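You operate a simulated robot arm through the tools that you are given. There is no shell and no other tool. Be economical: measure what you need, move in short steps, check, and stop when the job is done.

You run a simulated two-armed robot. Do the job below in one go: nothing can be reset, and whatever is moved stays where it is left.

JOB
On the top of the wide bench, fold the blue cloth in half and then in half again.

It is judged by the outcome, as a careful person would: the job done as asked, and still so three seconds after it is handed in. It fails if anything else is knocked over, pushed out of place, dropped, spilled or broken. Flat cloth is picked up by pressing the open fingertips on it (5 to 10 N) and closing them slowly along it; thin cloth reads only 2 to 8 mm in the jaws.

ROBOT AND FRAMES
Two 6-joint arms with two-finger grippers on one trunk, on a base that drives. Base frame: it is fixed to the floor where the robot stands at the start and does not move with it; the origin is under the middle of the robot, x ahead of it, y to its left, z up. Readings come in mm, degrees, newtons and seconds.
The left shoulder is at the start at [70, 176, 1190], the right one opposite. With the tool pointing down near the work surface each hand reaches from about 460 to 780 mm from the robot's upright axis, wherever it stands, measured 20 degrees to its own side. Places, roughly: top of the wide bench [700, 1300, 800]. Payload 2.45 kg a hand.
Tool frame (each hand has its own): the origin (TCP) lies between the finger pads and is the grasp point; the fingertips stand 26 mm ahead of it; z points along the fingers, y is the line along which they close. Largest opening 96 mm; the body of the gripper starts 69 mm behind the TCP.
Orientation is told as [roll, pitch, yaw] about the base's x, y, z axes, in that order, counted from this pose: with the fingers straight down and closing along the base's y, the tool's x points along the base's -x, its y along +y and its z along -z.

CONTROLS
- The arms move only by the tool drive_tool. It takes "left_moves", "right_moves" or both (then of equal length, played together; a hand with none holds still); each is a list of rows, each a list of 2 entries, a list of its own where there are three numbers: the shift along the base's x, y, z in mm, then the turn, a rotation vector about the base's x, y, z in degrees. In form: [[[tx, ty, tz], [wx, wy, wz]], ...]. A call has 1 to 12 rows; each row shifts and turns the commanded pose from where the row before left it. "left_gripper" and "right_gripper" are, for a hand that has rows, the gripper command, from -1 (fully open) to 1 (shut), values between in proportion, set as the call begins (left out, the last holds). A row lasts 0.2 s, in which the tool goes at most 50 mm and 8.6 degrees; a call with a longer step from one row to the next is refused whole, and so is a gripper value outside its range. A pose out of reach is approached as far as the arm can. The call stops where the force on the tool passes 40 N (or 10 N more than at its start, if that is more) or the arm is blocked; 0.2 s more then pass. The fingers move at their own pace and stop on an object; they squeeze with about 34 N. The grip force told is the motor's: it shows also when the fingers shut on nothing. Time passes only in rows, and 0.2 s behind the last, so rows that do not move let the fingers close. The reply holds the time, the measured pose of the TCP, the force on the tool along the base axes, the opening and the grip force, in the units named above and with some noise, with the torque about the TCP (base axes, N m) and any sound that the robot's microphone picked up.
- Cameras (640 x 400 px; columns grow to the right, rows downward): "scene" is now at [106.2, 38.3, 1476.4]; the picture's right is [0.42, -0.91, 0.00], its down [-0.76, -0.35, -0.55] and it looks along [0.50, 0.23, -0.84] (base axes); focal length 255 px, centre (320, 200). "left" rides on the left gripper at [82, -3, -98] in its tool frame; the picture's right is [0.04, 1.00, 0.00], its down [-0.73, 0.03, -0.68] and it looks along [-0.68, 0.03, 0.73] (tool axes); focal length 256 px, centre (320, 200). "right" rides on the right gripper at [82, 3, -98] in its tool frame; the picture's right is [-0.04, 1.00, 0.00], its down [-0.73, -0.03, -0.68] and it looks along [-0.68, -0.03, 0.73] (tool axes); focal length 256 px, centre (320, 200). There is no depth. A picture from a camera that has moved, and an enlarged one, comes with that camera's place and axes in the base frame and with its lens. The place of the scene camera against the robot may be out by one fixed shift of up to 18 mm in any direction.
- get_image(camera): a new picture of that camera. It takes no simulated time.
- slide_trunk(by): slides the trunk up (or, below 0, down) by that many mm; the arms and the scene camera ride with it, the base frame stays. It gives what a move gives, with no picture.
- roll_base(legs): drives the robot by 1 to 6 legs, each [ahead, left, turn to the left] in mm, mm and degrees, along the robot's own axes; the way and the turn of a leg run together, so that a leg with both is an arc; at most 1500 mm and 180 degrees a leg. The arms and the cameras ride along, it lands a little off, and it stops where it bumps. It gives what a move gives.
- pan_tilt(pan, tilt): turns the head with the scene camera to pan (to the left, within 86 degrees either way) and tilt (down, from -29 to 69), counted from straight ahead of the robot. It gives what a move gives.
- enlarge(camera, box): a new picture of the part [left, top, right, bottom] of that camera's present view, enlarged. It takes no simulated time.
- hand_in(): hands the job in; it is judged then, once.

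Work in short steps. Places have to be worked out from the pictures, the camera data and where the tool is seen: move nearer, look again, correct. Check each grasp and each placing, and mend what went wrong. You have 120 turns and 88 pictures in all, those below and enlarged ones among them. Open the grippers and draw the arms clear of the work before you hand the job in, unless the task says otherwise; then end with one line.

The tools are called after "Call:" as a command line: name --argument value ..., lists and objects as JSON in quotes. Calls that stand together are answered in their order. drive_tool: Moves the arms, as the interface text tells. Its arguments: {"type":"object","properties":{"left_moves":{"type":"array"},"left_gripper":{"type":"number"},"right_moves":{"type":"array"},"right_gripper":{"type":"number"}},"required":[]} The other tools are called the same way: slide_trunk (by) slides the trunk up or down; roll_base (legs) drives the base; pan_tilt (pan, tilt) turns the head that bears the scene camera; get_image (camera) takes a picture; enlarge (camera, box) takes an enlarged picture of a part of a camera's view; hand_in () hands the job in.

At the start:

```text
time_s: 0.0
left_eef_pos: [451.6, 466.9, 988.5]
left_orientation: [0.0, 0.1, 0.0]
left_contact_force: [-0.9, -0.1, -0.1]
left_ft_torque: [0.02, -0.03, 0.01]
left_gripper_width: 95.8
left_grasp_force: 0.0
right_eef_pos: [646.6, -50.1, 1057.5]
right_orientation: [0.8, 0.1, -0.9]
right_contact_force: [-0.7, -0.6, 0.3]
right_ft_torque: [0.01, 0.0, -0.01]
right_gripper_width: 95.8
right_grasp_force: 0.0
trunk travel left (down, up): [-675.0, 165.0]
robot x, y, heading: [1.2, -1.4, -0.2]
head pan, tilt: [24.5, 56.8]
```

scene: 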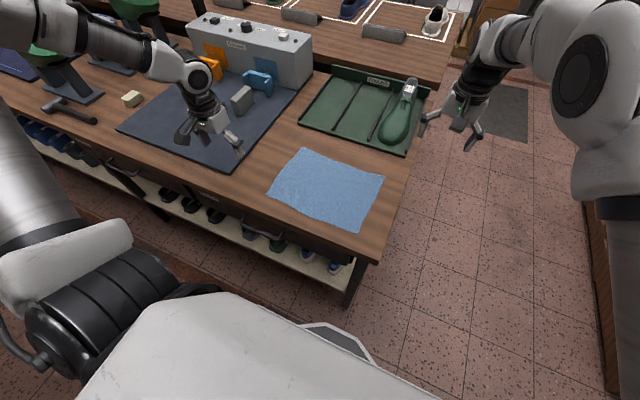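
right: 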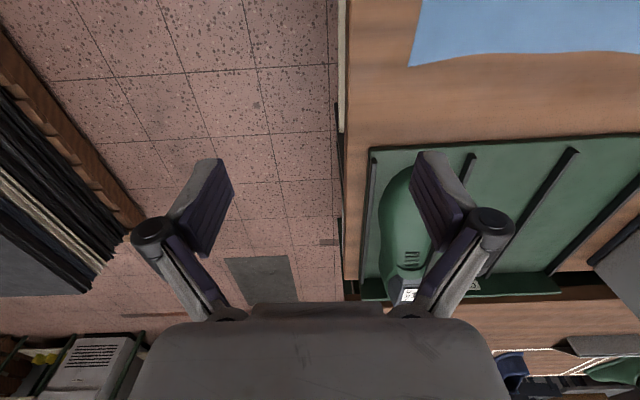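
left: 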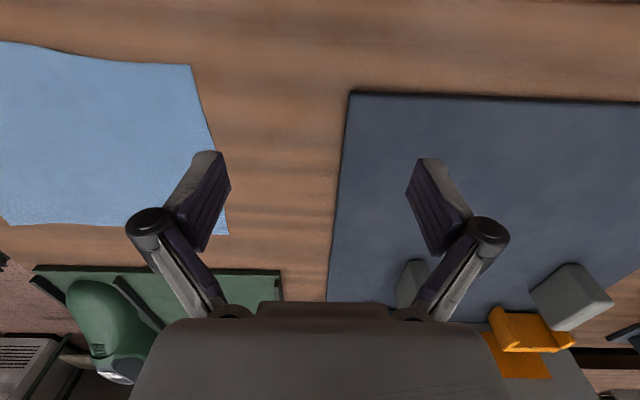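

The cloth lies at roughly x 450–680, y 65–390 on the bench. I'll take a closer look before planning the grasps.

Call:
enlarge --camera "scene" --box '[240, 120, 440, 245]'

```text
3.20 times, centred on (340, 182) of scene
camera zoom: at [106.2, 38.3, 1476.4], right [0.42, -0.91, 0.0], down [-0.76, -0.35, -0.55], along [0.5, 0.23, -0.84], focal length 817 px, centre (256, 256)
```

zoom: 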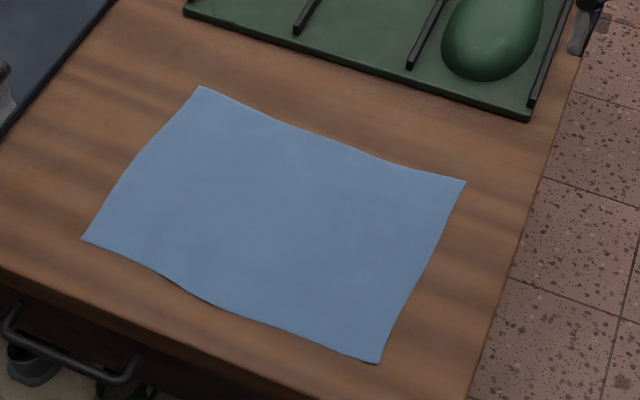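

Comparing the scene view with both wrist views puts the bench surface near z≈850. That gives cloth corners of about A[662,343], B[651,50], C[435,62] and D[439,357]. I'll bring both hands above the near corners with the fingers partly open.

Call:
drive_tool --left_moves '[[[-0.5, -23.3, -8], [0, 0, 0]], [[-0.5, -23.3, -8], [0, 0, 0]], [[-0.5, -23.3, -8], [0, 0, 0]], [[-0.5, -23.3, -8], [0, 0, 0]], [[-0.5, -23.3, -8], [0, 0, 0]], [[-0.5, -23.3, -8], [0, 0, 0]], [[0, 0, 0], [0, 0, 0]]]' --right_moves '[[[-33.3, 23.7, -19.5], [-0.13, 0, 0.15]], [[-33.3, 23.7, -19.5], [-0.13, 0, 0.15]], [[-33.3, 23.7, -19.5], [-0.13, 0, 0.15]], [[-33.3, 23.7, -19.5], [-0.13, 0, 0.15]], [[-33.3, 23.7, -19.5], [-0.13, 0, 0.15]], [[-33.3, 23.7, -19.5], [-0.13, 0, 0.15]], [[0, 0, 0], [0, 0, 0]]]' --left_gripper 0.15 --right_gripper 0.15

Call:
get_image --camera "left"

Call:
get_image --camera "right"

Call:
get_image --camera "scene"

```text
time_s: 1.6
left_eef_pos: [448.4, 327.9, 939.6]
left_orientation: [-0.1, 0.0, -0.1]
left_contact_force: [-0.1, 1.2, -0.8]
left_ft_torque: [-0.02, -0.04, -0.01]
left_gripper_width: 40.8
left_grasp_force: 0.1
right_eef_pos: [577.3, -95.0, 944.5]
right_orientation: [1.2, -0.1, -1.5]
right_contact_force: [0.1, -0.5, -0.1]
right_ft_torque: [0.0, -0.01, -0.01]
right_gripper_width: 40.9
right_grasp_force: 0.1
right hand out of reach, approached as far as the arm can: row 1, 2, 3, 4, 5, 6
trunk travel left (down, up): [-675.0, 165.0]
robot x, y, heading: [0.9, 0.3, -0.2]
head pan, tilt: [24.5, 56.8]
```

```text
83 pictures are left
camera left: at [367.6, 325.1, 1038.3], right [-0.04, 1.0, 0.0], down [0.73, 0.03, 0.68], along [0.68, 0.03, -0.73], focal length 256 px, centre (320, 200)
```

left: 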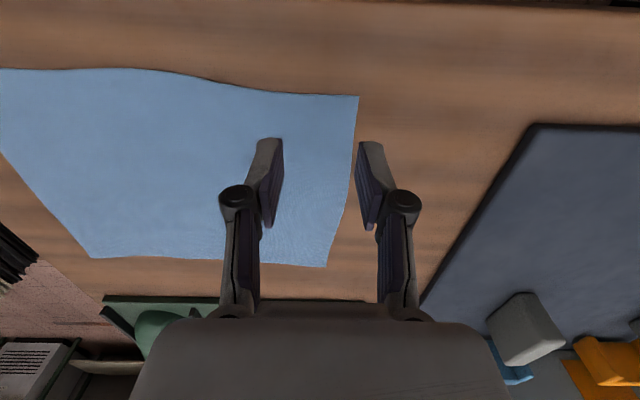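

```text
82 pictures are left
camera right: at [496.1, -91.5, 1043.0], right [0.07, 1.0, 0.02], down [0.73, -0.06, 0.68], along [0.68, -0.03, -0.73], focal length 256 px, centre (320, 200)
```

right: 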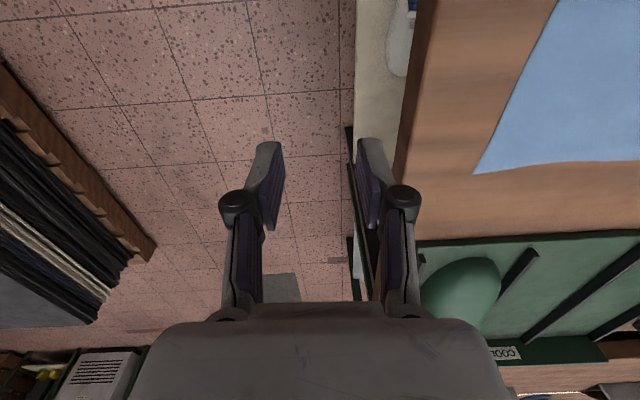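

```text
81 pictures are left
camera scene: at [105.9, 39.4, 1476.4], right [0.42, -0.91, 0.0], down [-0.76, -0.35, -0.55], along [0.5, 0.23, -0.84], focal length 255 px, centre (320, 200)
```

scene: 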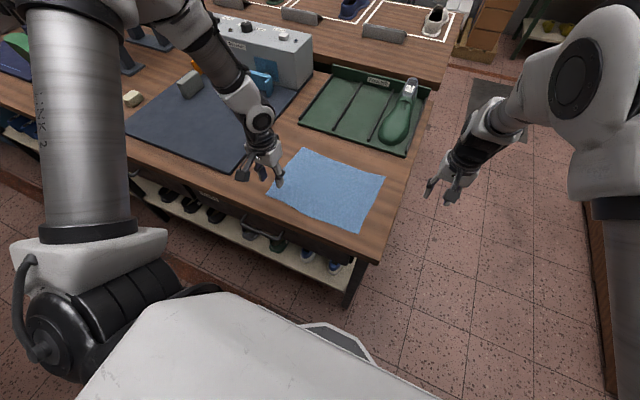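

Both wrist views agree the surface is at z≈850, but the right hand can't reach across to this side. I'll back off 50 mm and shift the base left so the cloth is centred in front of the robot.

Call:
roll_base --legs '[[-50, 0, 0], [0, 200, 0]]'

Call:
get_image --camera "scene"

```text
time_s: 3.7
left_eef_pos: [398.2, 529.6, 941.2]
left_orientation: [0.0, 0.0, 0.0]
left_contact_force: [-0.1, 0.0, -0.6]
left_ft_torque: [-0.01, 0.01, 0.01]
left_gripper_width: 40.7
left_grasp_force: 0.0
right_eef_pos: [525.5, 108.6, 941.4]
right_orientation: [1.2, 0.4, -1.4]
right_contact_force: [-0.1, -0.4, -0.3]
right_ft_torque: [0.01, -0.04, -0.03]
right_gripper_width: 41.0
right_grasp_force: 0.1
trunk travel left (down, up): [-675.0, 165.0]
robot x, y, heading: [-49.9, 201.3, 0.3]
head pan, tilt: [24.5, 56.8]
```

```text
80 pictures are left
camera scene: at [55.8, 240.4, 1476.5], right [0.41, -0.91, 0.0], down [-0.76, -0.35, -0.55], along [0.5, 0.23, -0.84], focal length 255 px, centre (320, 200)
```

scene: 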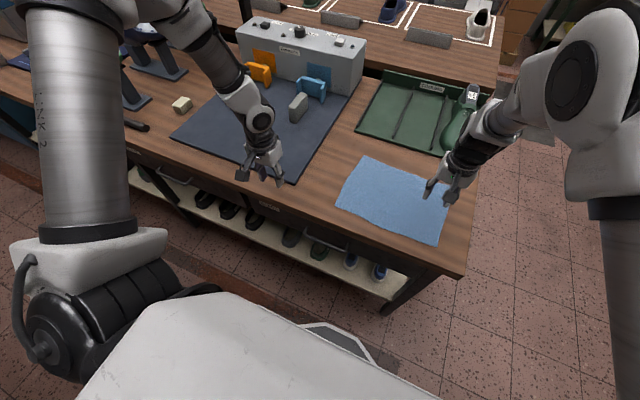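

The base landed well. I'll place both hands over the near corners, 24 mm above contact, and point the head at the cloth.

Call:
drive_tool --left_moves '[[[8.5, -34, 0], [0, 0, 0]], [[8.5, -34, 0], [0, 0, 0]], [[8.5, -34, 0], [0, 0, 0]], [[8.5, -34, 0], [0, 0, 0]], [[8.5, -34, -20], [0, 0, 0]], [[8.5, -34, -21], [0, 0, 0]], [[0, 0, 0], [0, 0, 0]]]' --right_moves '[[[-13.5, -2.5, 0], [-0.3, -0.1, 0.35]], [[-13.5, -2.5, 0], [-0.3, -0.1, 0.35]], [[-13.5, -2.5, 0], [-0.3, -0.1, 0.35]], [[-13.5, -2.5, 0], [-0.3, -0.1, 0.35]], [[-13.5, -2.5, -20], [0, 0, 0]], [[-13.5, -2.5, -21], [0, 0, 0]], [[0, 0, 0], [0, 0, 0]]]'

Call:
pan_tilt --pan 0 --tilt 52

Call:
get_image --camera "left"

Call:
get_image --camera "right"

Call:
get_image --camera "scene"

```text
time_s: 5.3
left_eef_pos: [452.9, 333.6, 903.0]
left_orientation: [-1.6, 0.1, 1.7]
left_contact_force: [-0.1, 0.1, 0.1]
left_ft_torque: [-0.05, -0.06, -0.01]
left_gripper_width: 40.9
left_grasp_force: 0.0
right_eef_pos: [455.4, 72.0, 904.8]
right_orientation: [1.3, -0.2, -1.6]
right_contact_force: [0.2, 0.7, 0.6]
right_ft_torque: [0.03, -0.02, -0.02]
right_gripper_width: 40.4
right_grasp_force: 0.0
right hand out of reach, approached as far as the arm can: row 3, 4, 5
trunk travel left (down, up): [-675.0, 165.0]
robot x, y, heading: [-51.5, 200.8, -0.3]
head pan, tilt: [24.5, 56.8]
```

```text
time_s: 6.2
left_eef_pos: [451.5, 332.6, 899.2]
left_orientation: [-1.4, 0.4, 1.5]
left_contact_force: [-0.7, -1.0, -0.3]
left_ft_torque: [0.01, 0.01, -0.01]
left_gripper_width: 40.8
left_grasp_force: 0.0
right_eef_pos: [454.1, 72.4, 900.4]
right_orientation: [1.3, 0.3, -1.6]
right_contact_force: [0.6, 0.2, 0.7]
right_ft_torque: [-0.03, 0.04, 0.01]
right_gripper_width: 40.9
right_grasp_force: 0.0
trunk travel left (down, up): [-675.0, 165.0]
robot x, y, heading: [-52.3, 203.3, 0.0]
head pan, tilt: [0.0, 52.0]
```

```text
79 pictures are left
camera left: at [371.2, 329.7, 998.5], right [-0.07, 1.0, -0.02], down [0.74, 0.07, 0.67], along [0.67, 0.03, -0.74], focal length 256 px, centre (320, 200)
```

left: 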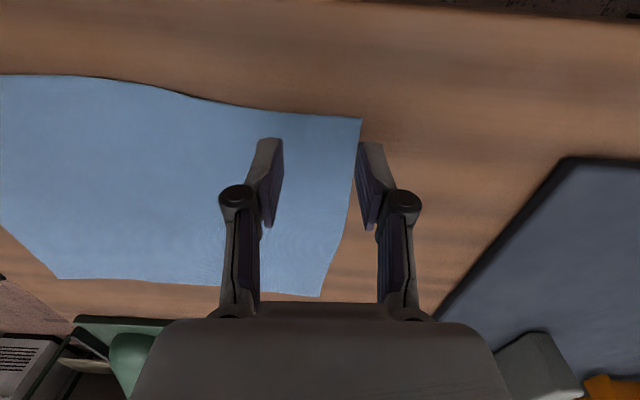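

```text
78 pictures are left
camera right: at [373.4, 74.3, 998.7], right [0.07, 1.0, 0.02], down [0.74, -0.07, 0.67], along [0.67, -0.03, -0.74], focal length 256 px, centre (320, 200)
```

right: 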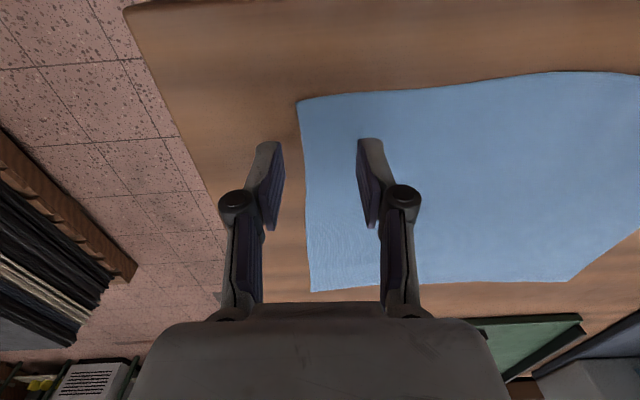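

```text
77 pictures are left
camera scene: at [67.7, 211.6, 1482.5], right [0.0, -1.0, 0.0], down [-0.79, 0.0, -0.62], along [0.62, 0.0, -0.79], focal length 255 px, centre (320, 200)
```

scene: 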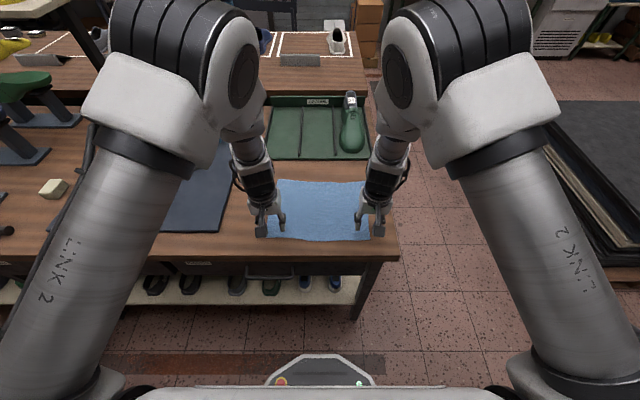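

The hands are near their inner reach limit here, with the outer fingers at or beyond the cloth sides. I'll back off 40 mm more so they can come inward.

Call:
roll_base --legs '[[-40, 0, 0]]'

Call:
drive_tool --left_moves '[[[13, -2, 3], [0.4, 0, -0.4]], [[13, -2, 0], [0.4, 0, -0.4]], [[12, -2, 0], [0.4, 0, -0.4]], [[0, 0, 0], [0, 0, 0]]]' --right_moves '[[[10, 9, 3], [-0.4, 0, 0.4]], [[10, 9, 0], [-0.4, 0, 0.4]], [[10, 9, 0], [-0.4, 0, 0.4]], [[0, 0, 0], [0, 0, 0]]]'

```text
time_s: 7.1
left_eef_pos: [413.9, 332.2, 898.4]
left_orientation: [-1.4, 0.5, 1.5]
left_contact_force: [0.7, 0.3, -0.1]
left_ft_torque: [0.0, 0.01, 0.02]
left_gripper_width: 40.7
left_grasp_force: 0.0
right_eef_pos: [415.7, 71.6, 897.5]
right_orientation: [1.3, 0.5, -1.6]
right_contact_force: [0.9, 0.7, 0.1]
right_ft_torque: [0.01, 0.02, -0.01]
right_gripper_width: 40.8
right_grasp_force: 0.1
trunk travel left (down, up): [-675.0, 165.0]
robot x, y, heading: [-88.3, 202.8, -0.1]
head pan, tilt: [0.0, 52.0]
```

```text
time_s: 8.1
left_eef_pos: [450.5, 325.1, 902.9]
left_orientation: [-0.2, 0.3, 0.2]
left_contact_force: [0.0, -1.1, -0.5]
left_ft_torque: [0.01, 0.01, 0.0]
left_gripper_width: 40.9
left_grasp_force: 0.1
right_eef_pos: [448.1, 90.1, 904.1]
right_orientation: [1.2, 0.6, -1.8]
right_contact_force: [0.7, -0.3, 0.3]
right_ft_torque: [0.02, 0.01, -0.01]
right_gripper_width: 40.7
right_grasp_force: 0.1
trunk travel left (down, up): [-675.0, 165.0]
robot x, y, heading: [-92.8, 201.2, -0.3]
head pan, tilt: [0.0, 52.0]
```

Both hands are in place now. I'll lower them to just above contact.

Call:
drive_tool --left_moves '[[[-1, 0, -8], [0, 0, 0]], [[0, 0, -8], [0, 0, 0]], [[0, 0, -8], [0, 0, 0]], [[0, 0, -2], [0, 0, 0]], [[0, 0, 0], [0, 0, 0]]]' --right_moves '[[[-1, 2, -8], [0, 0, 0]], [[0, 2, -8], [0, 0, 0]], [[0, 0, -8], [0, 0, 0]], [[0, 0, -2], [0, 0, 0]], [[0, 0, 0], [0, 0, 0]]]'

```text
time_s: 9.3
left_eef_pos: [449.1, 327.7, 877.8]
left_orientation: [-0.3, 0.3, 0.4]
left_contact_force: [-0.2, -1.3, 0.3]
left_ft_torque: [0.01, 0.01, 0.0]
left_gripper_width: 41.0
left_grasp_force: 0.1
right_eef_pos: [445.2, 95.8, 877.3]
right_orientation: [0.5, 0.3, -1.0]
right_contact_force: [2.6, -1.0, 8.3]
right_ft_torque: [-0.21, -0.05, 0.08]
right_gripper_width: 41.8
right_grasp_force: 0.7
right hand out of reach, approached as far as the arm can: row 1
trunk travel left (down, up): [-675.0, 165.0]
robot x, y, heading: [-88.6, 204.8, 0.4]
head pan, tilt: [0.0, 52.0]
```

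The right hand is pressing at 8 N, while the left isn't touching yet. I'll lower the left slightly.

Call:
drive_tool --left_moves '[[[0, 0, -1.5], [0, 0, 0]], [[0, 0, -1], [0, 0, 0]], [[0, 0, 0], [0, 0, 0]]]'

Call:
get_image --camera "left"

Call:
get_image --camera "right"

```text
time_s: 10.1
left_eef_pos: [448.2, 326.5, 876.4]
left_orientation: [-0.1, 0.2, 0.3]
left_contact_force: [3.0, -0.6, 14.1]
left_ft_torque: [-0.12, -0.1, 0.01]
left_gripper_width: 43.3
left_grasp_force: 0.5
right_eef_pos: [443.6, 96.1, 877.6]
right_orientation: [0.6, 0.4, -1.1]
right_contact_force: [0.3, 0.6, 0.3]
right_ft_torque: [-0.03, -0.01, 0.02]
right_gripper_width: 40.4
right_grasp_force: 0.1
trunk travel left (down, up): [-675.0, 165.0]
robot x, y, heading: [-91.7, 201.4, -0.3]
head pan, tilt: [0.0, 52.0]
```

```text
76 pictures are left
camera left: at [367.3, 322.7, 974.2], right [-0.05, 1.0, 0.0], down [0.74, 0.04, 0.68], along [0.68, 0.03, -0.74], focal length 256 px, centre (320, 200)
```

left: 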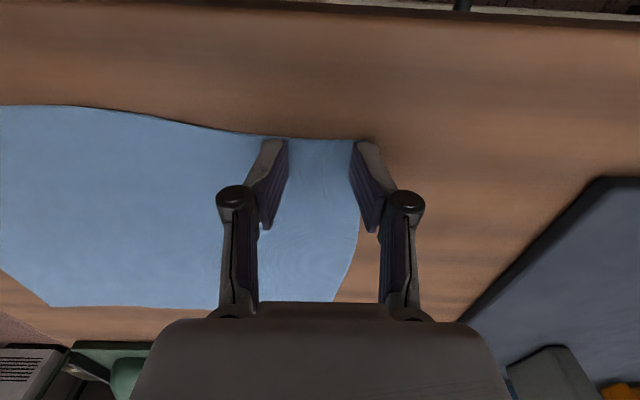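

```text
75 pictures are left
camera right: at [363.4, 98.8, 975.6], right [0.06, 1.0, 0.01], down [0.74, -0.05, 0.67], along [0.67, -0.03, -0.74], focal length 256 px, centre (320, 200)
```

right: 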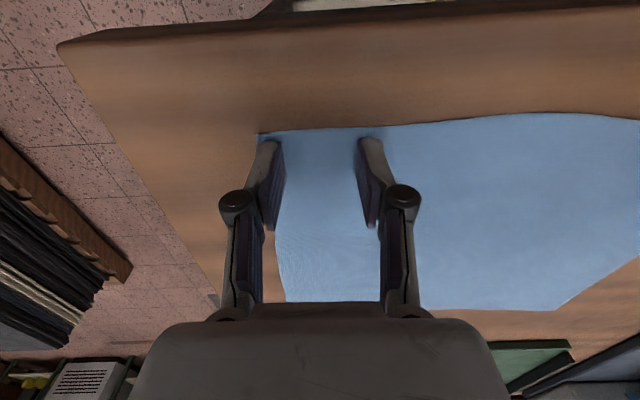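

The tips sit exactly on the corners, with the outer fingers half off the cloth. I'll lift 4 mm, narrow the jaws to about 31 mm, shift slightly inward and press again.

Call:
drive_tool --left_moves '[[[0, 0, 4], [0, 0, 0]], [[2, -5, 0], [0, 0, 0]], [[0, 0, -4], [0, 0, 0]], [[0, 0, 0], [0, 0, 0]]]' --right_moves '[[[0, 0, 4], [0, 0, 0]], [[2, 2, 0], [0, 0, 0]], [[0, 0, -5.5], [0, 0, 0]], [[0, 0, 0], [0, 0, 0]]]' --left_gripper 0.35 --right_gripper 0.35

```text
time_s: 11.1
left_eef_pos: [451.1, 321.6, 876.7]
left_orientation: [-0.2, 0.1, 0.3]
left_contact_force: [3.4, -1.0, 18.1]
left_ft_torque: [-0.11, -0.13, 0.01]
left_gripper_width: 31.0
left_grasp_force: 0.1
right_eef_pos: [447.0, 96.7, 877.2]
right_orientation: [0.5, 0.0, -1.0]
right_contact_force: [1.5, 1.0, 6.2]
right_ft_torque: [-0.1, -0.05, 0.02]
right_gripper_width: 31.0
right_grasp_force: 0.0
trunk travel left (down, up): [-675.0, 165.0]
robot x, y, heading: [-94.5, 202.3, 0.0]
head pan, tilt: [0.0, 52.0]
```

Left force is 18 N, so I'll ease it up and start closing both grippers in small steps.

Call:
drive_tool --left_moves '[[[0, 0, -0.7], [0, 0, 0]], [[0, 0, 0], [0, 0, 0]]]' --right_moves '[[[0, 0, 0], [0, 0, 0]], [[0, 0, 0], [0, 0, 0]]]' --left_gripper 0.5 --right_gripper 0.5

Call:
drive_tool --left_moves '[[[0, 0, 0.5], [0, 0, 0]], [[0, 0, 0], [0, 0, 0]]]' --right_moves '[[[0, 0, 0], [0, 0, 0]], [[0, 0, 0], [0, 0, 0]]]' --left_gripper 0.65 --right_gripper 0.65

Call:
get_image --camera "left"

Call:
get_image --camera "right"

```text
time_s: 11.7
left_eef_pos: [449.2, 322.3, 874.8]
left_orientation: [-0.2, 0.1, 0.3]
left_contact_force: [0.8, -3.4, 15.6]
left_ft_torque: [-0.21, -0.01, 0.0]
left_gripper_width: 25.6
left_grasp_force: 7.3
right_eef_pos: [445.3, 97.7, 877.7]
right_orientation: [0.4, 0.1, -0.9]
right_contact_force: [-0.2, 4.1, 34.7]
right_ft_torque: [0.34, 0.13, -0.01]
right_gripper_width: 24.2
right_grasp_force: 8.3
trunk travel left (down, up): [-675.0, 165.0]
robot x, y, heading: [-87.1, 203.3, 0.0]
head pan, tilt: [0.0, 52.0]
```

```text
time_s: 12.3
left_eef_pos: [450.2, 322.6, 875.7]
left_orientation: [-0.2, 0.0, 0.3]
left_contact_force: [-0.6, -1.7, 20.6]
left_ft_torque: [-0.09, 0.0, -0.01]
left_gripper_width: 16.6
left_grasp_force: 0.0
right_eef_pos: [444.0, 97.4, 875.4]
right_orientation: [0.4, 0.2, -1.0]
right_contact_force: [0.3, 0.2, 12.5]
right_ft_torque: [0.02, 0.04, -0.02]
right_gripper_width: 14.4
right_grasp_force: 0.1
trunk travel left (down, up): [-675.0, 165.0]
robot x, y, heading: [-87.4, 198.2, 0.0]
head pan, tilt: [0.0, 52.0]
```

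```text
74 pictures are left
camera left: at [367.6, 318.3, 974.7], right [-0.05, 1.0, 0.0], down [0.73, 0.04, 0.68], along [0.68, 0.03, -0.74], focal length 256 px, centre (320, 200)
```

left: 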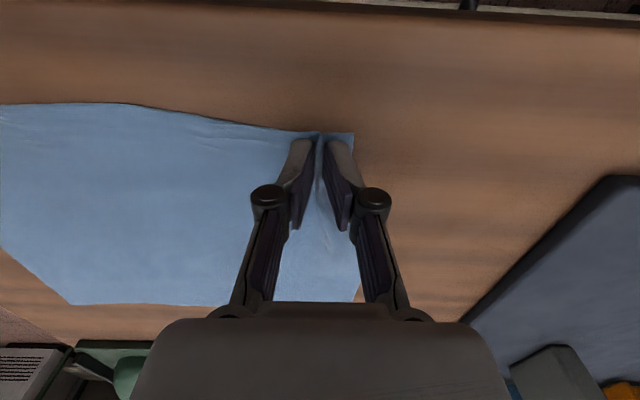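

```text
73 pictures are left
camera right: at [363.3, 100.8, 974.3], right [0.06, 1.0, 0.01], down [0.74, -0.05, 0.68], along [0.68, -0.03, -0.74], focal length 256 px, centre (320, 200)
```

right: 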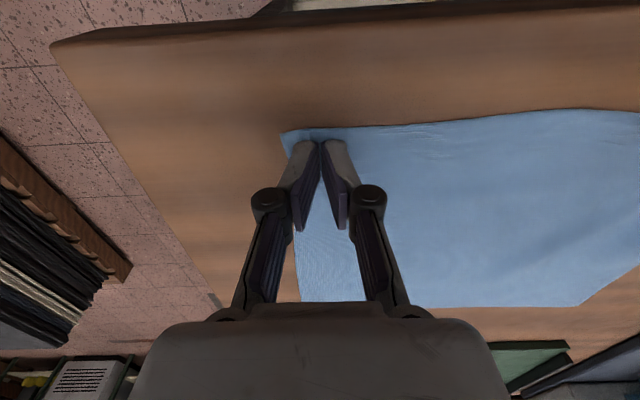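

Ridges are forming between the fingers on both sides. I'll close the rest of the way in two steps.

Call:
drive_tool --left_moves '[[[0, 0, 0], [0, 0, 0]], [[0, 0, 0], [0, 0, 0]]]' --right_moves '[[[0, 0, 0], [0, 0, 0]], [[0, 0, 0], [0, 0, 0]]]' --left_gripper 0.82 --right_gripper 0.82

Call:
drive_tool --left_moves '[[[0, 0, 0], [0, 0, 0]], [[0, 0, 0], [0, 0, 0]], [[0, 0, 0], [0, 0, 0]]]' --right_moves '[[[0, 0, 0], [0, 0, 0]], [[0, 0, 0], [0, 0, 0]], [[0, 0, 0], [0, 0, 0]]]' --left_gripper 1 --right_gripper 1

```text
time_s: 12.9
left_eef_pos: [448.5, 322.4, 877.0]
left_orientation: [-0.2, 0.0, 0.4]
left_contact_force: [-2.1, 3.2, 32.0]
left_ft_torque: [0.19, 0.01, -0.02]
left_gripper_width: 9.0
left_grasp_force: 0.0
right_eef_pos: [444.2, 97.1, 875.7]
right_orientation: [0.4, 0.2, -0.9]
right_contact_force: [-0.4, -0.6, 6.4]
right_ft_torque: [-0.02, 0.06, -0.02]
right_gripper_width: 8.8
right_grasp_force: 0.0
trunk travel left (down, up): [-675.0, 165.0]
robot x, y, heading: [-93.4, 201.3, -0.2]
head pan, tilt: [0.0, 52.0]
```

```text
time_s: 13.7
left_eef_pos: [448.9, 321.5, 876.7]
left_orientation: [-0.2, 0.1, 0.3]
left_contact_force: [0.7, -0.3, 40.8]
left_ft_torque: [-0.03, -0.37, -0.01]
left_gripper_width: 3.9
left_grasp_force: 30.9
right_eef_pos: [444.6, 97.2, 876.2]
right_orientation: [0.4, 0.1, -0.9]
right_contact_force: [-1.2, 0.0, -0.1]
right_ft_torque: [-0.04, 0.0, 0.03]
right_gripper_width: 0.0
right_grasp_force: 28.3
trunk travel left (down, up): [-675.0, 165.0]
robot x, y, heading: [-88.0, 202.1, -0.2]
head pan, tilt: [0.0, 52.0]
```

Left has the cloth (3.9 mm), but the right closed on nothing. I'll relieve the left's pressure, then reopen the right and press it a little deeper.

Call:
drive_tool --left_moves '[[[0, 0, 2], [0, 0, 0]], [[0, 0, 1], [0, 0, 0]], [[0, 0, 0], [0, 0, 0]], [[0, 0, 0], [0, 0, 0]], [[0, 0, 0], [0, 0, 0]]]' --right_moves '[[[0, 0, 4], [0, 0, 0]], [[2, 0, 2], [0, 0, 0]], [[0, 0, 0], [0, 0, 0]], [[0, 0, -5], [0, 0, 0]], [[0, 0, -1], [0, 0, 0]]]' --right_gripper 0.35

Call:
get_image --camera "right"

Call:
get_image --camera "left"

```text
time_s: 14.9
left_eef_pos: [449.7, 321.7, 877.0]
left_orientation: [-0.2, 0.4, 0.3]
left_contact_force: [-0.3, -0.1, 6.9]
left_ft_torque: [0.01, -0.02, -0.02]
left_gripper_width: 1.3
left_grasp_force: 33.5
right_eef_pos: [450.1, 98.8, 877.4]
right_orientation: [0.4, 0.0, -0.8]
right_contact_force: [0.9, -1.4, 10.5]
right_ft_torque: [-0.23, -0.1, 0.01]
right_gripper_width: 32.4
right_grasp_force: 1.0
trunk travel left (down, up): [-675.0, 165.0]
robot x, y, heading: [-86.0, 201.9, -0.3]
head pan, tilt: [0.0, 52.0]
```

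```text
72 pictures are left
camera right: at [369.0, 101.6, 975.0], right [0.06, 1.0, 0.01], down [0.73, -0.05, 0.68], along [0.68, -0.03, -0.73], focal length 256 px, centre (320, 200)
```

right: 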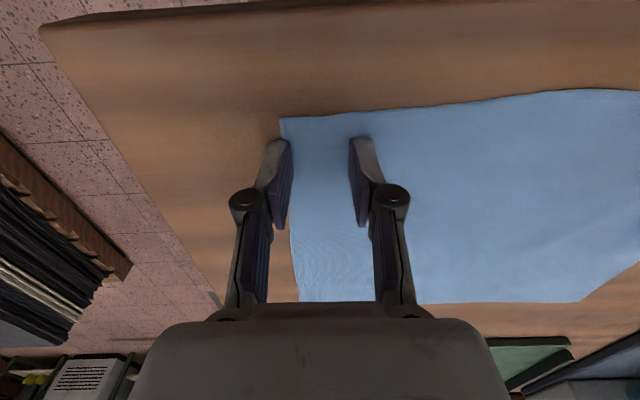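

```text
71 pictures are left
camera left: at [368.9, 317.6, 976.1], right [-0.05, 1.0, 0.0], down [0.74, 0.04, 0.67], along [0.67, 0.03, -0.74], focal length 256 px, centre (320, 200)
```

left: 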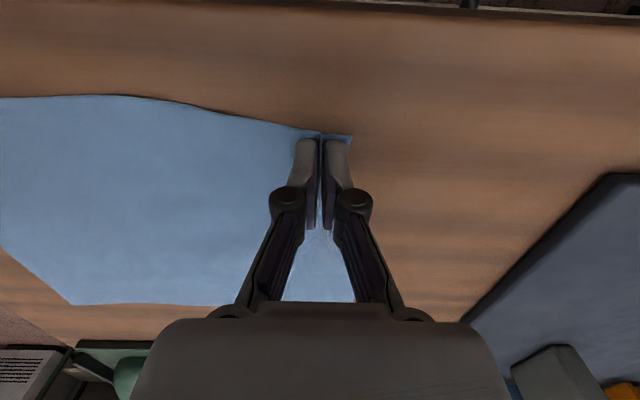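

The right outer finger is just off the cloth edge. I'll lift, move 9 mm inward and press again.

Call:
drive_tool --right_moves '[[[0, 0, 4], [0, 0, 0]], [[-2, 5, 1], [0, 0, 0]], [[-1, 5, 0], [0, 0, 0]], [[0, 0, -5], [0, 0, 0]], [[0, 0, -1], [0, 0, 0]], [[0, 0, 0], [0, 0, 0]]]' --right_gripper 0.35

Call:
enlarge --camera "right" --box '[220, 80, 460, 230]'

```text
time_s: 16.3
left_eef_pos: [449.3, 323.0, 878.5]
left_orientation: [-0.3, 0.2, 0.3]
left_contact_force: [0.8, -1.6, -1.8]
left_ft_torque: [-0.06, 0.05, 0.0]
left_gripper_width: 1.5
left_grasp_force: 29.3
right_eef_pos: [448.2, 100.7, 875.8]
right_orientation: [0.3, 0.0, -0.8]
right_contact_force: [2.6, 3.4, 32.0]
right_ft_torque: [0.37, -0.09, -0.06]
right_gripper_width: 32.8
right_grasp_force: 9.1
right hand out of reach, approached as far as the arm can: row 2, 3
trunk travel left (down, up): [-675.0, 165.0]
robot x, y, heading: [-88.0, 204.9, 0.1]
head pan, tilt: [0.0, 52.0]
```

```text
2.67 times, centred on (340, 155) of right
camera zoom: at [368.2, 102.5, 973.9], right [0.05, 1.0, 0.01], down [0.73, -0.04, 0.68], along [0.68, -0.03, -0.73], focal length 683 px, centre (267, 320)
```

zoom: 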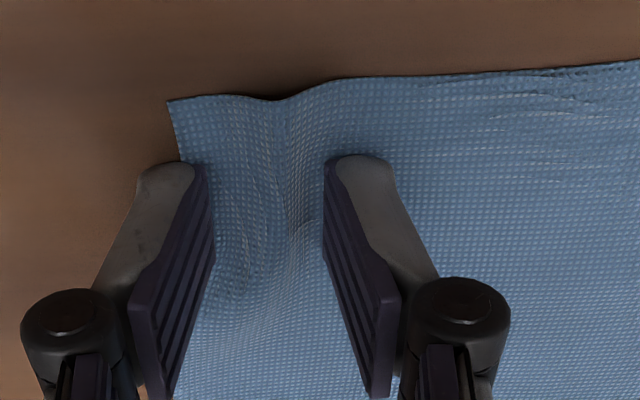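

A ridge is already forming between the right fingers, and the press is firm. I'll close slowly while easing the force.

Call:
drive_tool --right_moves '[[[0, 0, 0.5], [0, 0, 0]], [[0, 0, 0], [0, 0, 0]]]' --right_gripper 0.55

Call:
drive_tool --right_moves '[[[0, 0, 0], [0, 0, 0]], [[0, 0, 0], [0, 0, 0]]]' --right_gripper 0.72

Call:
drive_tool --right_moves '[[[0, 0, 0], [0, 0, 0]], [[0, 0, 0], [0, 0, 0]]]' --right_gripper 0.86

Call:
enlarge --camera "right" --box '[220, 80, 460, 230]'

```text
time_s: 16.8
left_eef_pos: [447.8, 321.5, 878.4]
left_orientation: [-0.3, 0.2, 0.3]
left_contact_force: [0.3, -4.1, -0.6]
left_ft_torque: [-0.05, 0.02, -0.06]
left_gripper_width: 3.6
left_grasp_force: 37.5
right_eef_pos: [450.3, 99.2, 876.4]
right_orientation: [0.4, -0.1, -0.9]
right_contact_force: [-5.5, 3.7, 24.9]
right_ft_torque: [0.4, 0.14, 0.12]
right_gripper_width: 25.0
right_grasp_force: 2.0
trunk travel left (down, up): [-675.0, 165.0]
robot x, y, heading: [-92.3, 204.7, 0.0]
head pan, tilt: [0.0, 52.0]
stopped in row 2 (right hand): the force on the tool passed its limit at 54 N (the readings are from after the stop); the commanded pose is now the measured one
```

```text
time_s: 17.4
left_eef_pos: [449.6, 320.6, 877.9]
left_orientation: [-0.4, 0.3, 0.3]
left_contact_force: [0.2, -4.9, 2.2]
left_ft_torque: [0.11, -0.07, -0.02]
left_gripper_width: 1.3
left_grasp_force: 28.7
right_eef_pos: [449.6, 100.2, 876.4]
right_orientation: [0.4, -0.2, -0.8]
right_contact_force: [2.2, 1.6, 32.3]
right_ft_torque: [0.32, -0.01, 0.0]
right_gripper_width: 14.5
right_grasp_force: 0.2
trunk travel left (down, up): [-675.0, 165.0]
robot x, y, heading: [-95.4, 202.6, 0.1]
head pan, tilt: [0.0, 52.0]
```

```text
time_s: 18.0
left_eef_pos: [448.9, 322.3, 878.9]
left_orientation: [-0.3, 0.2, 0.3]
left_contact_force: [0.4, -9.0, 0.5]
left_ft_torque: [-0.22, 0.03, 0.01]
left_gripper_width: 2.7
left_grasp_force: 30.1
right_eef_pos: [449.8, 99.4, 876.7]
right_orientation: [0.4, -0.3, -0.8]
right_contact_force: [6.0, 11.3, 38.3]
right_ft_torque: [0.46, -0.05, -0.09]
right_gripper_width: 7.5
right_grasp_force: 10.0
trunk travel left (down, up): [-675.0, 165.0]
robot x, y, heading: [-88.7, 205.0, -0.1]
head pan, tilt: [0.0, 52.0]
```

```text
2.67 times, centred on (340, 155) of right
camera zoom: at [368.3, 102.8, 974.4], right [0.05, 1.0, 0.01], down [0.73, -0.04, 0.68], along [0.68, -0.03, -0.73], focal length 683 px, centre (267, 320)
```

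zoom: 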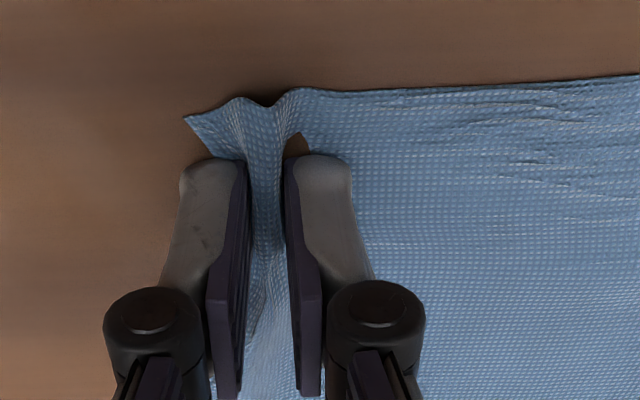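

There's a clear cloth ridge in the right jaws, and the tension shows the left is still holding. I'll close fully and ease the press off.

Call:
drive_tool --right_moves '[[[0, 0, 0], [0, 0, 0]], [[0, 0, 0], [0, 0, 0]], [[0, 0, 2], [0, 0, 0]], [[0, 0, 0], [0, 0, 0]]]' --right_gripper 1

Call:
drive_tool --left_moves '[[[0, 0, 12], [0, 0, 0]], [[0, 0, 12], [0, 0, 0]], [[0, 0, 12], [0, 0, 0]], [[0, 0, 0], [0, 0, 0]]]' --right_moves '[[[0, 0, 12], [0, 0, 0]], [[0, 0, 12], [0, 0, 0]], [[0, 0, 12], [0, 0, 0]], [[0, 0, 0], [0, 0, 0]]]'

Call:
get_image --camera "left"

Call:
get_image --camera "right"

```text
time_s: 19.0
left_eef_pos: [449.1, 322.5, 878.2]
left_orientation: [-0.3, 0.2, 0.3]
left_contact_force: [0.4, -8.9, -0.7]
left_ft_torque: [-0.26, 0.04, -0.01]
left_gripper_width: 2.7
left_grasp_force: 31.1
right_eef_pos: [448.7, 99.4, 876.2]
right_orientation: [0.5, 0.1, -0.9]
right_contact_force: [6.3, 12.2, 27.5]
right_ft_torque: [0.24, -0.15, -0.04]
right_gripper_width: 5.6
right_grasp_force: 34.2
trunk travel left (down, up): [-675.0, 165.0]
robot x, y, heading: [-89.8, 203.3, 0.2]
head pan, tilt: [0.0, 52.0]
```

```text
time_s: 20.0
left_eef_pos: [452.1, 320.0, 913.5]
left_orientation: [-0.3, 0.3, 0.3]
left_contact_force: [-1.6, -21.9, -0.3]
left_ft_torque: [-0.57, 0.04, -0.01]
left_gripper_width: 2.5
left_grasp_force: 33.6
right_eef_pos: [448.5, 94.2, 904.9]
right_orientation: [1.2, 1.2, -2.0]
right_contact_force: [1.5, 20.9, 1.6]
right_ft_torque: [0.53, 0.0, -0.15]
right_gripper_width: 2.7
right_grasp_force: 32.1
trunk travel left (down, up): [-675.0, 165.0]
robot x, y, heading: [-90.5, 203.8, 0.0]
head pan, tilt: [0.0, 52.0]
```

```text
68 pictures are left
camera left: at [370.5, 316.7, 1011.3], right [-0.05, 1.0, 0.0], down [0.74, 0.04, 0.67], along [0.67, 0.03, -0.74], focal length 256 px, centre (320, 200)
```

left: 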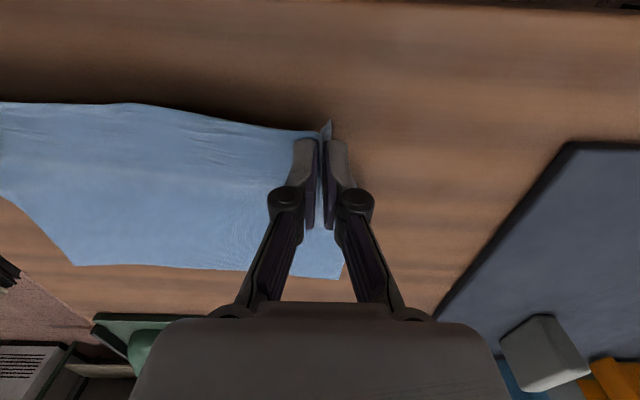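

```text
67 pictures are left
camera right: at [369.9, 96.8, 1005.1], right [0.07, 1.0, 0.02], down [0.75, -0.07, 0.66], along [0.66, -0.03, -0.75], focal length 256 px, centre (320, 200)
```

right: 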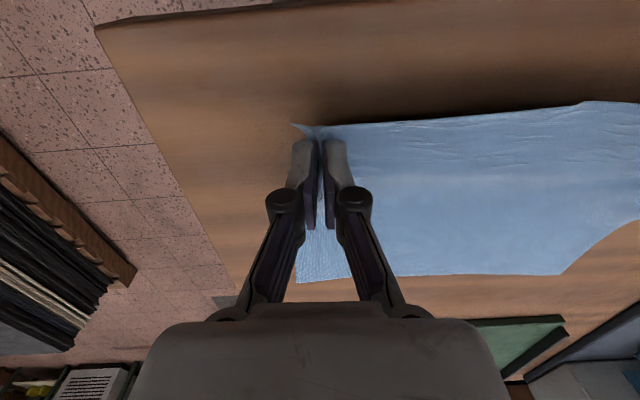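

Both corners are held securely with about 21 N of tension between them. I'll ease that by moving the hands slightly together while carrying the near edge over in an arc toward the far edge, stopping about 15 mm above the surface.

Call:
drive_tool --left_moves '[[[0, -5, 20], [0, 0, 0]], [[35, -2, 25], [0, 0, 0]], [[38, -1, 18], [0, 0, 0]], [[38, -1, 2], [0, 0, 0]], [[38, -1, -18], [0, 0, 0]], [[27, -1, -30], [0, 0, 0]], [[15, -1, -27], [0, 0, 0]], [[0, 0, 0], [0, 0, 0]]]' --right_moves '[[[0, 0, 20], [0, 0, 0]], [[35, -1, 25], [0, 0, 0]], [[38, -1, 18], [0, 0, 0]], [[38, -1, 2], [0, 0, 0]], [[38, -1, -18], [0, 0, 0]], [[27, -1, -30], [0, 0, 0]], [[15, 0, -27], [0, 0, 0]], [[0, 0, 0], [0, 0, 0]]]'

Call:
get_image --camera "left"

Call:
get_image --camera "right"

Call:
enlarge --camera "scene" --box '[220, 120, 420, 245]'

```text
time_s: 21.8
left_eef_pos: [642.9, 308.4, 904.1]
left_orientation: [-0.1, 0.3, 0.4]
left_contact_force: [-0.3, -1.1, -0.1]
left_ft_torque: [-0.12, -0.02, -0.04]
left_gripper_width: 0.6
left_grasp_force: 27.2
right_eef_pos: [641.3, 92.8, 902.9]
right_orientation: [0.3, 0.0, -0.8]
right_contact_force: [1.4, -0.2, -3.0]
right_ft_torque: [-0.02, 0.04, 0.03]
right_gripper_width: 4.0
right_grasp_force: 28.7
trunk travel left (down, up): [-675.0, 165.0]
robot x, y, heading: [-91.6, 204.7, -0.0]
head pan, tilt: [0.0, 52.0]
```

```text
66 pictures are left
camera left: at [561.4, 303.6, 1002.6], right [-0.05, 1.0, 0.0], down [0.74, 0.04, 0.67], along [0.67, 0.03, -0.74], focal length 256 px, centre (320, 200)
```

left: 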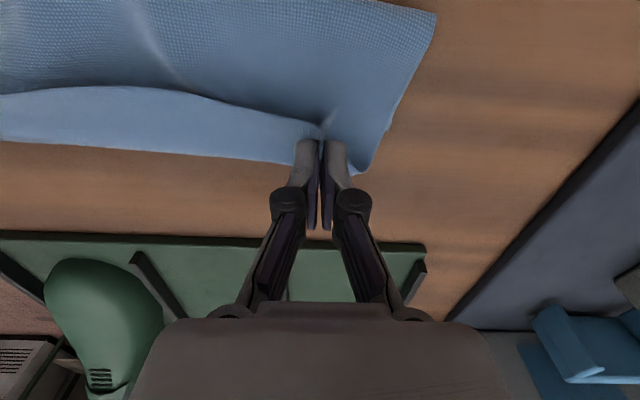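

```text
65 pictures are left
camera right: at [560.3, 96.6, 1001.6], right [0.05, 1.0, 0.01], down [0.73, -0.04, 0.68], along [0.68, -0.03, -0.73], focal length 256 px, centre (320, 200)
```

right: 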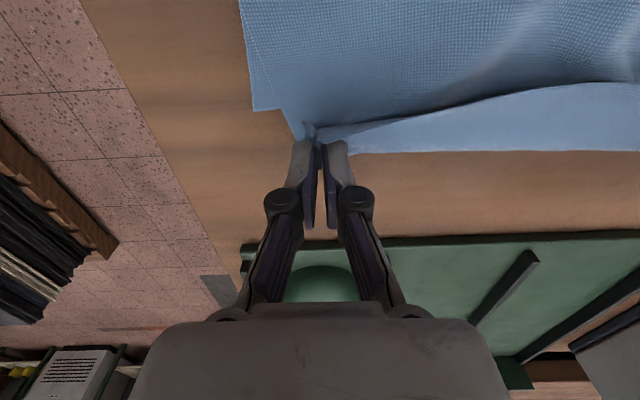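

```text
3.20 times, centred on (320, 182) of scene
camera zoom: at [25.6, 211.5, 1482.8], right [0.0, -1.0, 0.0], down [-0.79, 0.0, -0.62], along [0.62, 0.0, -0.79], focal length 817 px, centre (320, 256)
```

zoom: 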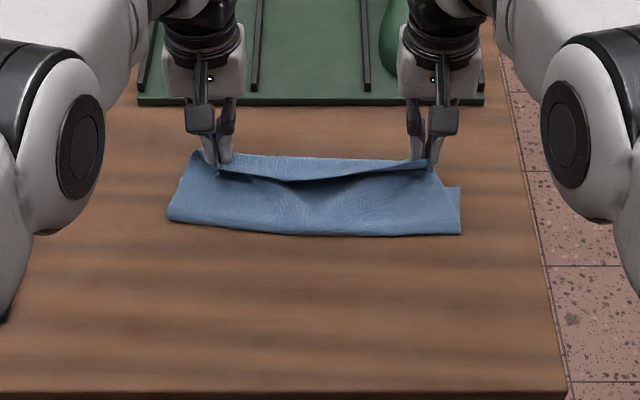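

The near edge is now over the far edge, sagging a little in the middle. I'll move forward about 13 mm with slight outward tension and lower to the surface.

Call:
drive_tool --left_moves '[[[7, 3, 0], [0, 0, 0]], [[7, 3, -8], [0, 0, 0]], [[0, 1, -8], [0, 0, 0]], [[0, 0, -7], [0, 0, 0]], [[0, 0, 0], [0, 0, 0]]]' --right_moves '[[[6, -3, 0], [0, 0, 0]], [[6, -3, -8], [0, 0, 0]], [[0, -1, -8], [0, 0, 0]], [[0, 0, -7], [0, 0, 0]], [[0, 0, 0], [0, 0, 0]]]'

Call:
get_image --camera "left"

Call:
get_image --camera "right"

```text
time_s: 23.0
left_eef_pos: [648.8, 317.7, 880.9]
left_orientation: [-0.2, 0.3, 0.3]
left_contact_force: [0.3, -27.8, 2.4]
left_ft_torque: [-0.73, 0.0, 0.1]
left_gripper_width: 2.2
left_grasp_force: 31.2
left hand out of reach, approached as far as the arm can: row 2
right_eef_pos: [648.7, 85.0, 879.4]
right_orientation: [0.5, 0.0, -0.8]
right_contact_force: [1.5, 26.4, 3.3]
right_ft_torque: [0.71, -0.04, -0.27]
right_gripper_width: 2.8
right_grasp_force: 32.3
right hand out of reach, approached as far as the arm can: row 2
trunk travel left (down, up): [-675.0, 165.0]
robot x, y, heading: [-89.5, 200.1, -0.1]
head pan, tilt: [0.0, 52.0]
```

```text
63 pictures are left
camera left: at [567.2, 314.2, 979.8], right [-0.05, 1.0, -0.01], down [0.74, 0.04, 0.67], along [0.67, 0.03, -0.74], focal length 256 px, centre (320, 200)
```

left: 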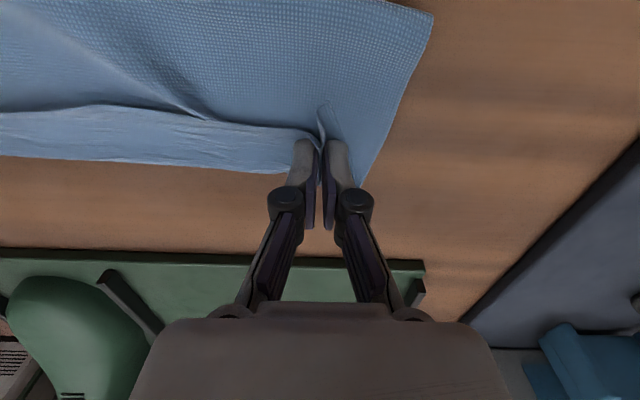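

```text
62 pictures are left
camera right: at [568.0, 88.6, 978.1], right [0.05, 1.0, 0.01], down [0.73, -0.04, 0.68], along [0.68, -0.03, -0.73], focal length 256 px, centre (320, 200)
```

right: 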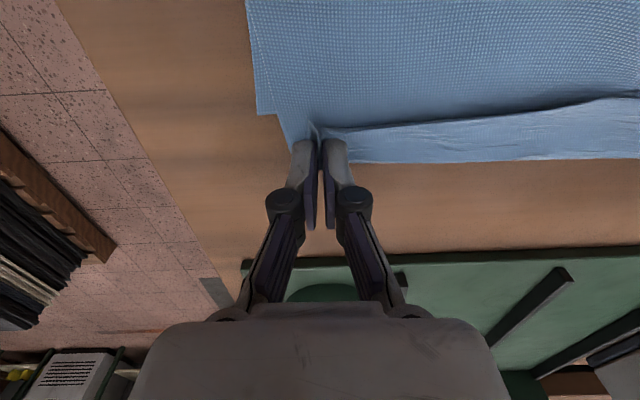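

At the reach limit the cloth edge exits the pads at about x=637, some 25 mm short of the bottom layer's far edge. I'll lift slightly, relax the tension and roll the base 25 mm forward.

Call:
drive_tool --left_moves '[[[0, -3, 5], [0, 0, 0]], [[0, 0, 5], [0, 0, 0]], [[0, 0, 0], [0, 0, 0]]]' --right_moves '[[[0, 3, 5], [0, 0, 0]], [[0, 0, 5], [0, 0, 0]], [[0, 0, 0], [0, 0, 0]]]'

Call:
roll_base --legs '[[25, 0, 0]]'

Call:
get_image --camera "left"

Call:
get_image --camera "right"

Call:
enlarge --camera "scene" --box '[220, 120, 420, 245]'

```text
time_s: 23.8
left_eef_pos: [648.5, 316.7, 891.1]
left_orientation: [-0.2, 0.3, 0.4]
left_contact_force: [-0.6, -18.3, 0.2]
left_ft_torque: [-0.55, 0.01, 0.06]
left_gripper_width: 1.4
left_grasp_force: 29.6
right_eef_pos: [649.9, 88.6, 889.1]
right_orientation: [0.3, 0.1, -0.8]
right_contact_force: [-0.3, 18.2, 0.8]
right_ft_torque: [0.5, -0.02, -0.21]
right_gripper_width: 2.4
right_grasp_force: 32.4
trunk travel left (down, up): [-675.0, 165.0]
robot x, y, heading: [-92.2, 198.8, 0.3]
head pan, tilt: [0.0, 52.0]
```

```text
time_s: 24.6
left_eef_pos: [671.4, 315.6, 894.6]
left_orientation: [-0.3, 0.2, 0.3]
left_contact_force: [-0.2, -16.2, 0.3]
left_ft_torque: [-0.38, -0.03, 0.09]
left_gripper_width: 2.8
left_grasp_force: 34.2
right_eef_pos: [672.1, 89.6, 891.8]
right_orientation: [0.3, -0.1, -0.7]
right_contact_force: [-0.9, 17.5, 0.6]
right_ft_torque: [0.45, -0.01, -0.14]
right_gripper_width: 1.8
right_grasp_force: 31.1
trunk travel left (down, up): [-675.0, 165.0]
robot x, y, heading: [-64.3, 201.2, 0.1]
head pan, tilt: [0.0, 52.0]
```

```text
61 pictures are left
camera left: at [590.2, 312.2, 992.3], right [-0.05, 1.0, 0.0], down [0.74, 0.04, 0.68], along [0.68, 0.03, -0.74], focal length 256 px, centre (320, 200)
```

left: 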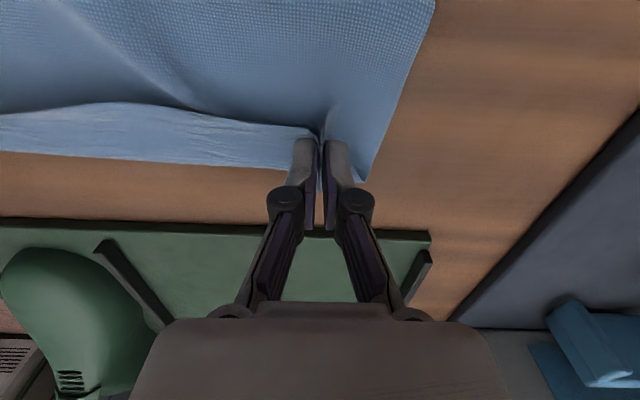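

```text
60 pictures are left
camera right: at [591.3, 91.5, 990.0], right [0.05, 1.0, 0.01], down [0.73, -0.04, 0.68], along [0.68, -0.03, -0.73], focal length 256 px, centre (320, 200)
```

right: 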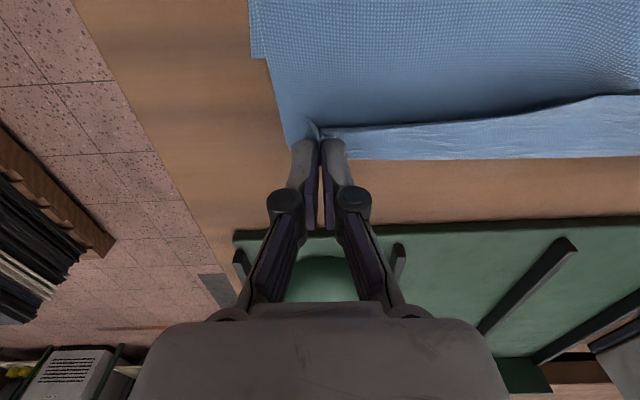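

```text
3.20 times, centred on (320, 182) of scene
camera zoom: at [48.2, 211.6, 1483.1], right [0.0, -1.0, 0.0], down [-0.79, 0.0, -0.62], along [0.62, 0.0, -0.79], focal length 817 px, centre (320, 256)
```

zoom: 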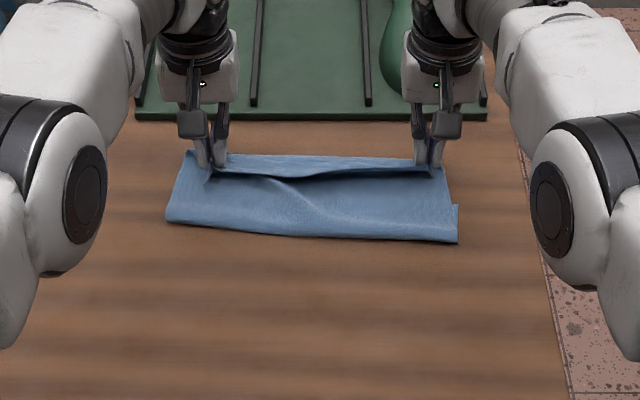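

The light strip is the top layer's own edge curled back in the pads. The stationary step on the right suggests the bottom layer's far corner has been pulled to about x=624. I'll bring the hands back to expose the bottom layer's far edge and measure it.

Call:
drive_tool --left_moves '[[[-10, 0, 15], [0, 0, 0]], [[-20, 0, 10], [0, 0, 0]], [[-25, 0, 5], [0, 0, 0]], [[-15, 0, 0], [0, 0, 0]], [[0, 0, 0], [0, 0, 0]]]' --right_moves '[[[-10, 0, 15], [0, 0, 0]], [[-20, 0, 10], [0, 0, 0]], [[-25, 0, 5], [0, 0, 0]], [[-15, 0, 0], [0, 0, 0]], [[0, 0, 0], [0, 0, 0]]]'

Call:
get_image --camera "left"

Call:
get_image --camera "right"

Call:
enlarge --camera "scene" --box '[220, 120, 420, 245]'

```text
time_s: 25.8
left_eef_pos: [605.1, 316.1, 919.5]
left_orientation: [-0.3, 0.4, 0.3]
left_contact_force: [-0.6, -17.3, 0.7]
left_ft_torque: [-0.51, -0.02, 0.11]
left_gripper_width: 1.3
left_grasp_force: 30.0
right_eef_pos: [605.6, 88.8, 918.0]
right_orientation: [0.3, 0.2, -0.6]
right_contact_force: [0.9, 17.8, -0.4]
right_ft_torque: [0.44, 0.03, -0.18]
right_gripper_width: 2.0
right_grasp_force: 31.6
trunk travel left (down, up): [-675.0, 165.0]
robot x, y, heading: [-64.8, 203.1, -0.1]
head pan, tilt: [0.0, 52.0]
```

```text
58 pictures are left
camera left: at [523.5, 312.5, 1018.8], right [-0.05, 1.0, 0.0], down [0.74, 0.04, 0.67], along [0.67, 0.03, -0.74], focal length 256 px, centre (320, 200)
```

left: 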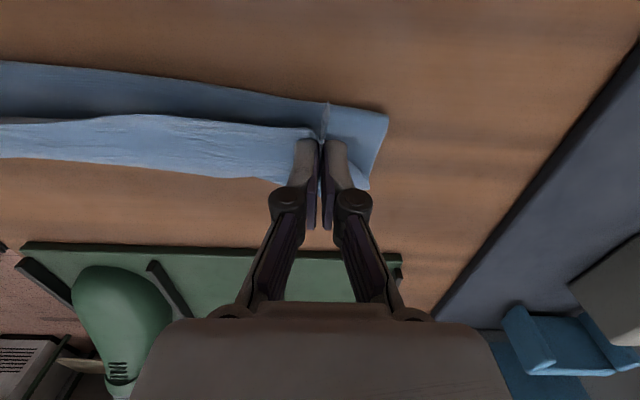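

```text
57 pictures are left
camera right: at [524.2, 91.7, 1016.9], right [0.05, 1.0, 0.01], down [0.73, -0.04, 0.68], along [0.68, -0.03, -0.74], focal length 256 px, centre (320, 200)
```

right: 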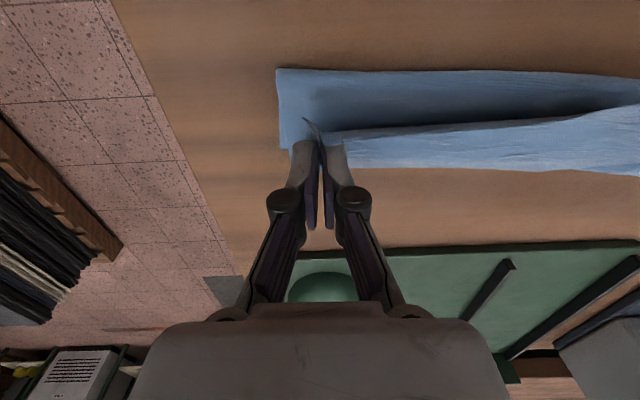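

```text
3.20 times, centred on (320, 182) of scene
camera zoom: at [53.5, 211.5, 1482.4], right [0.0, -1.0, 0.0], down [-0.79, 0.0, -0.61], along [0.61, 0.0, -0.79], focal length 817 px, centre (320, 256)
```

zoom: 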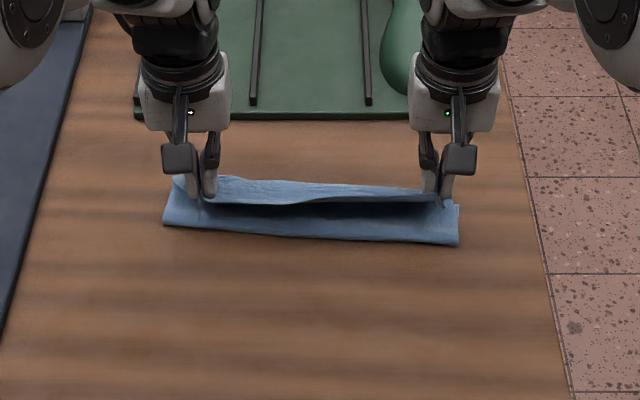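

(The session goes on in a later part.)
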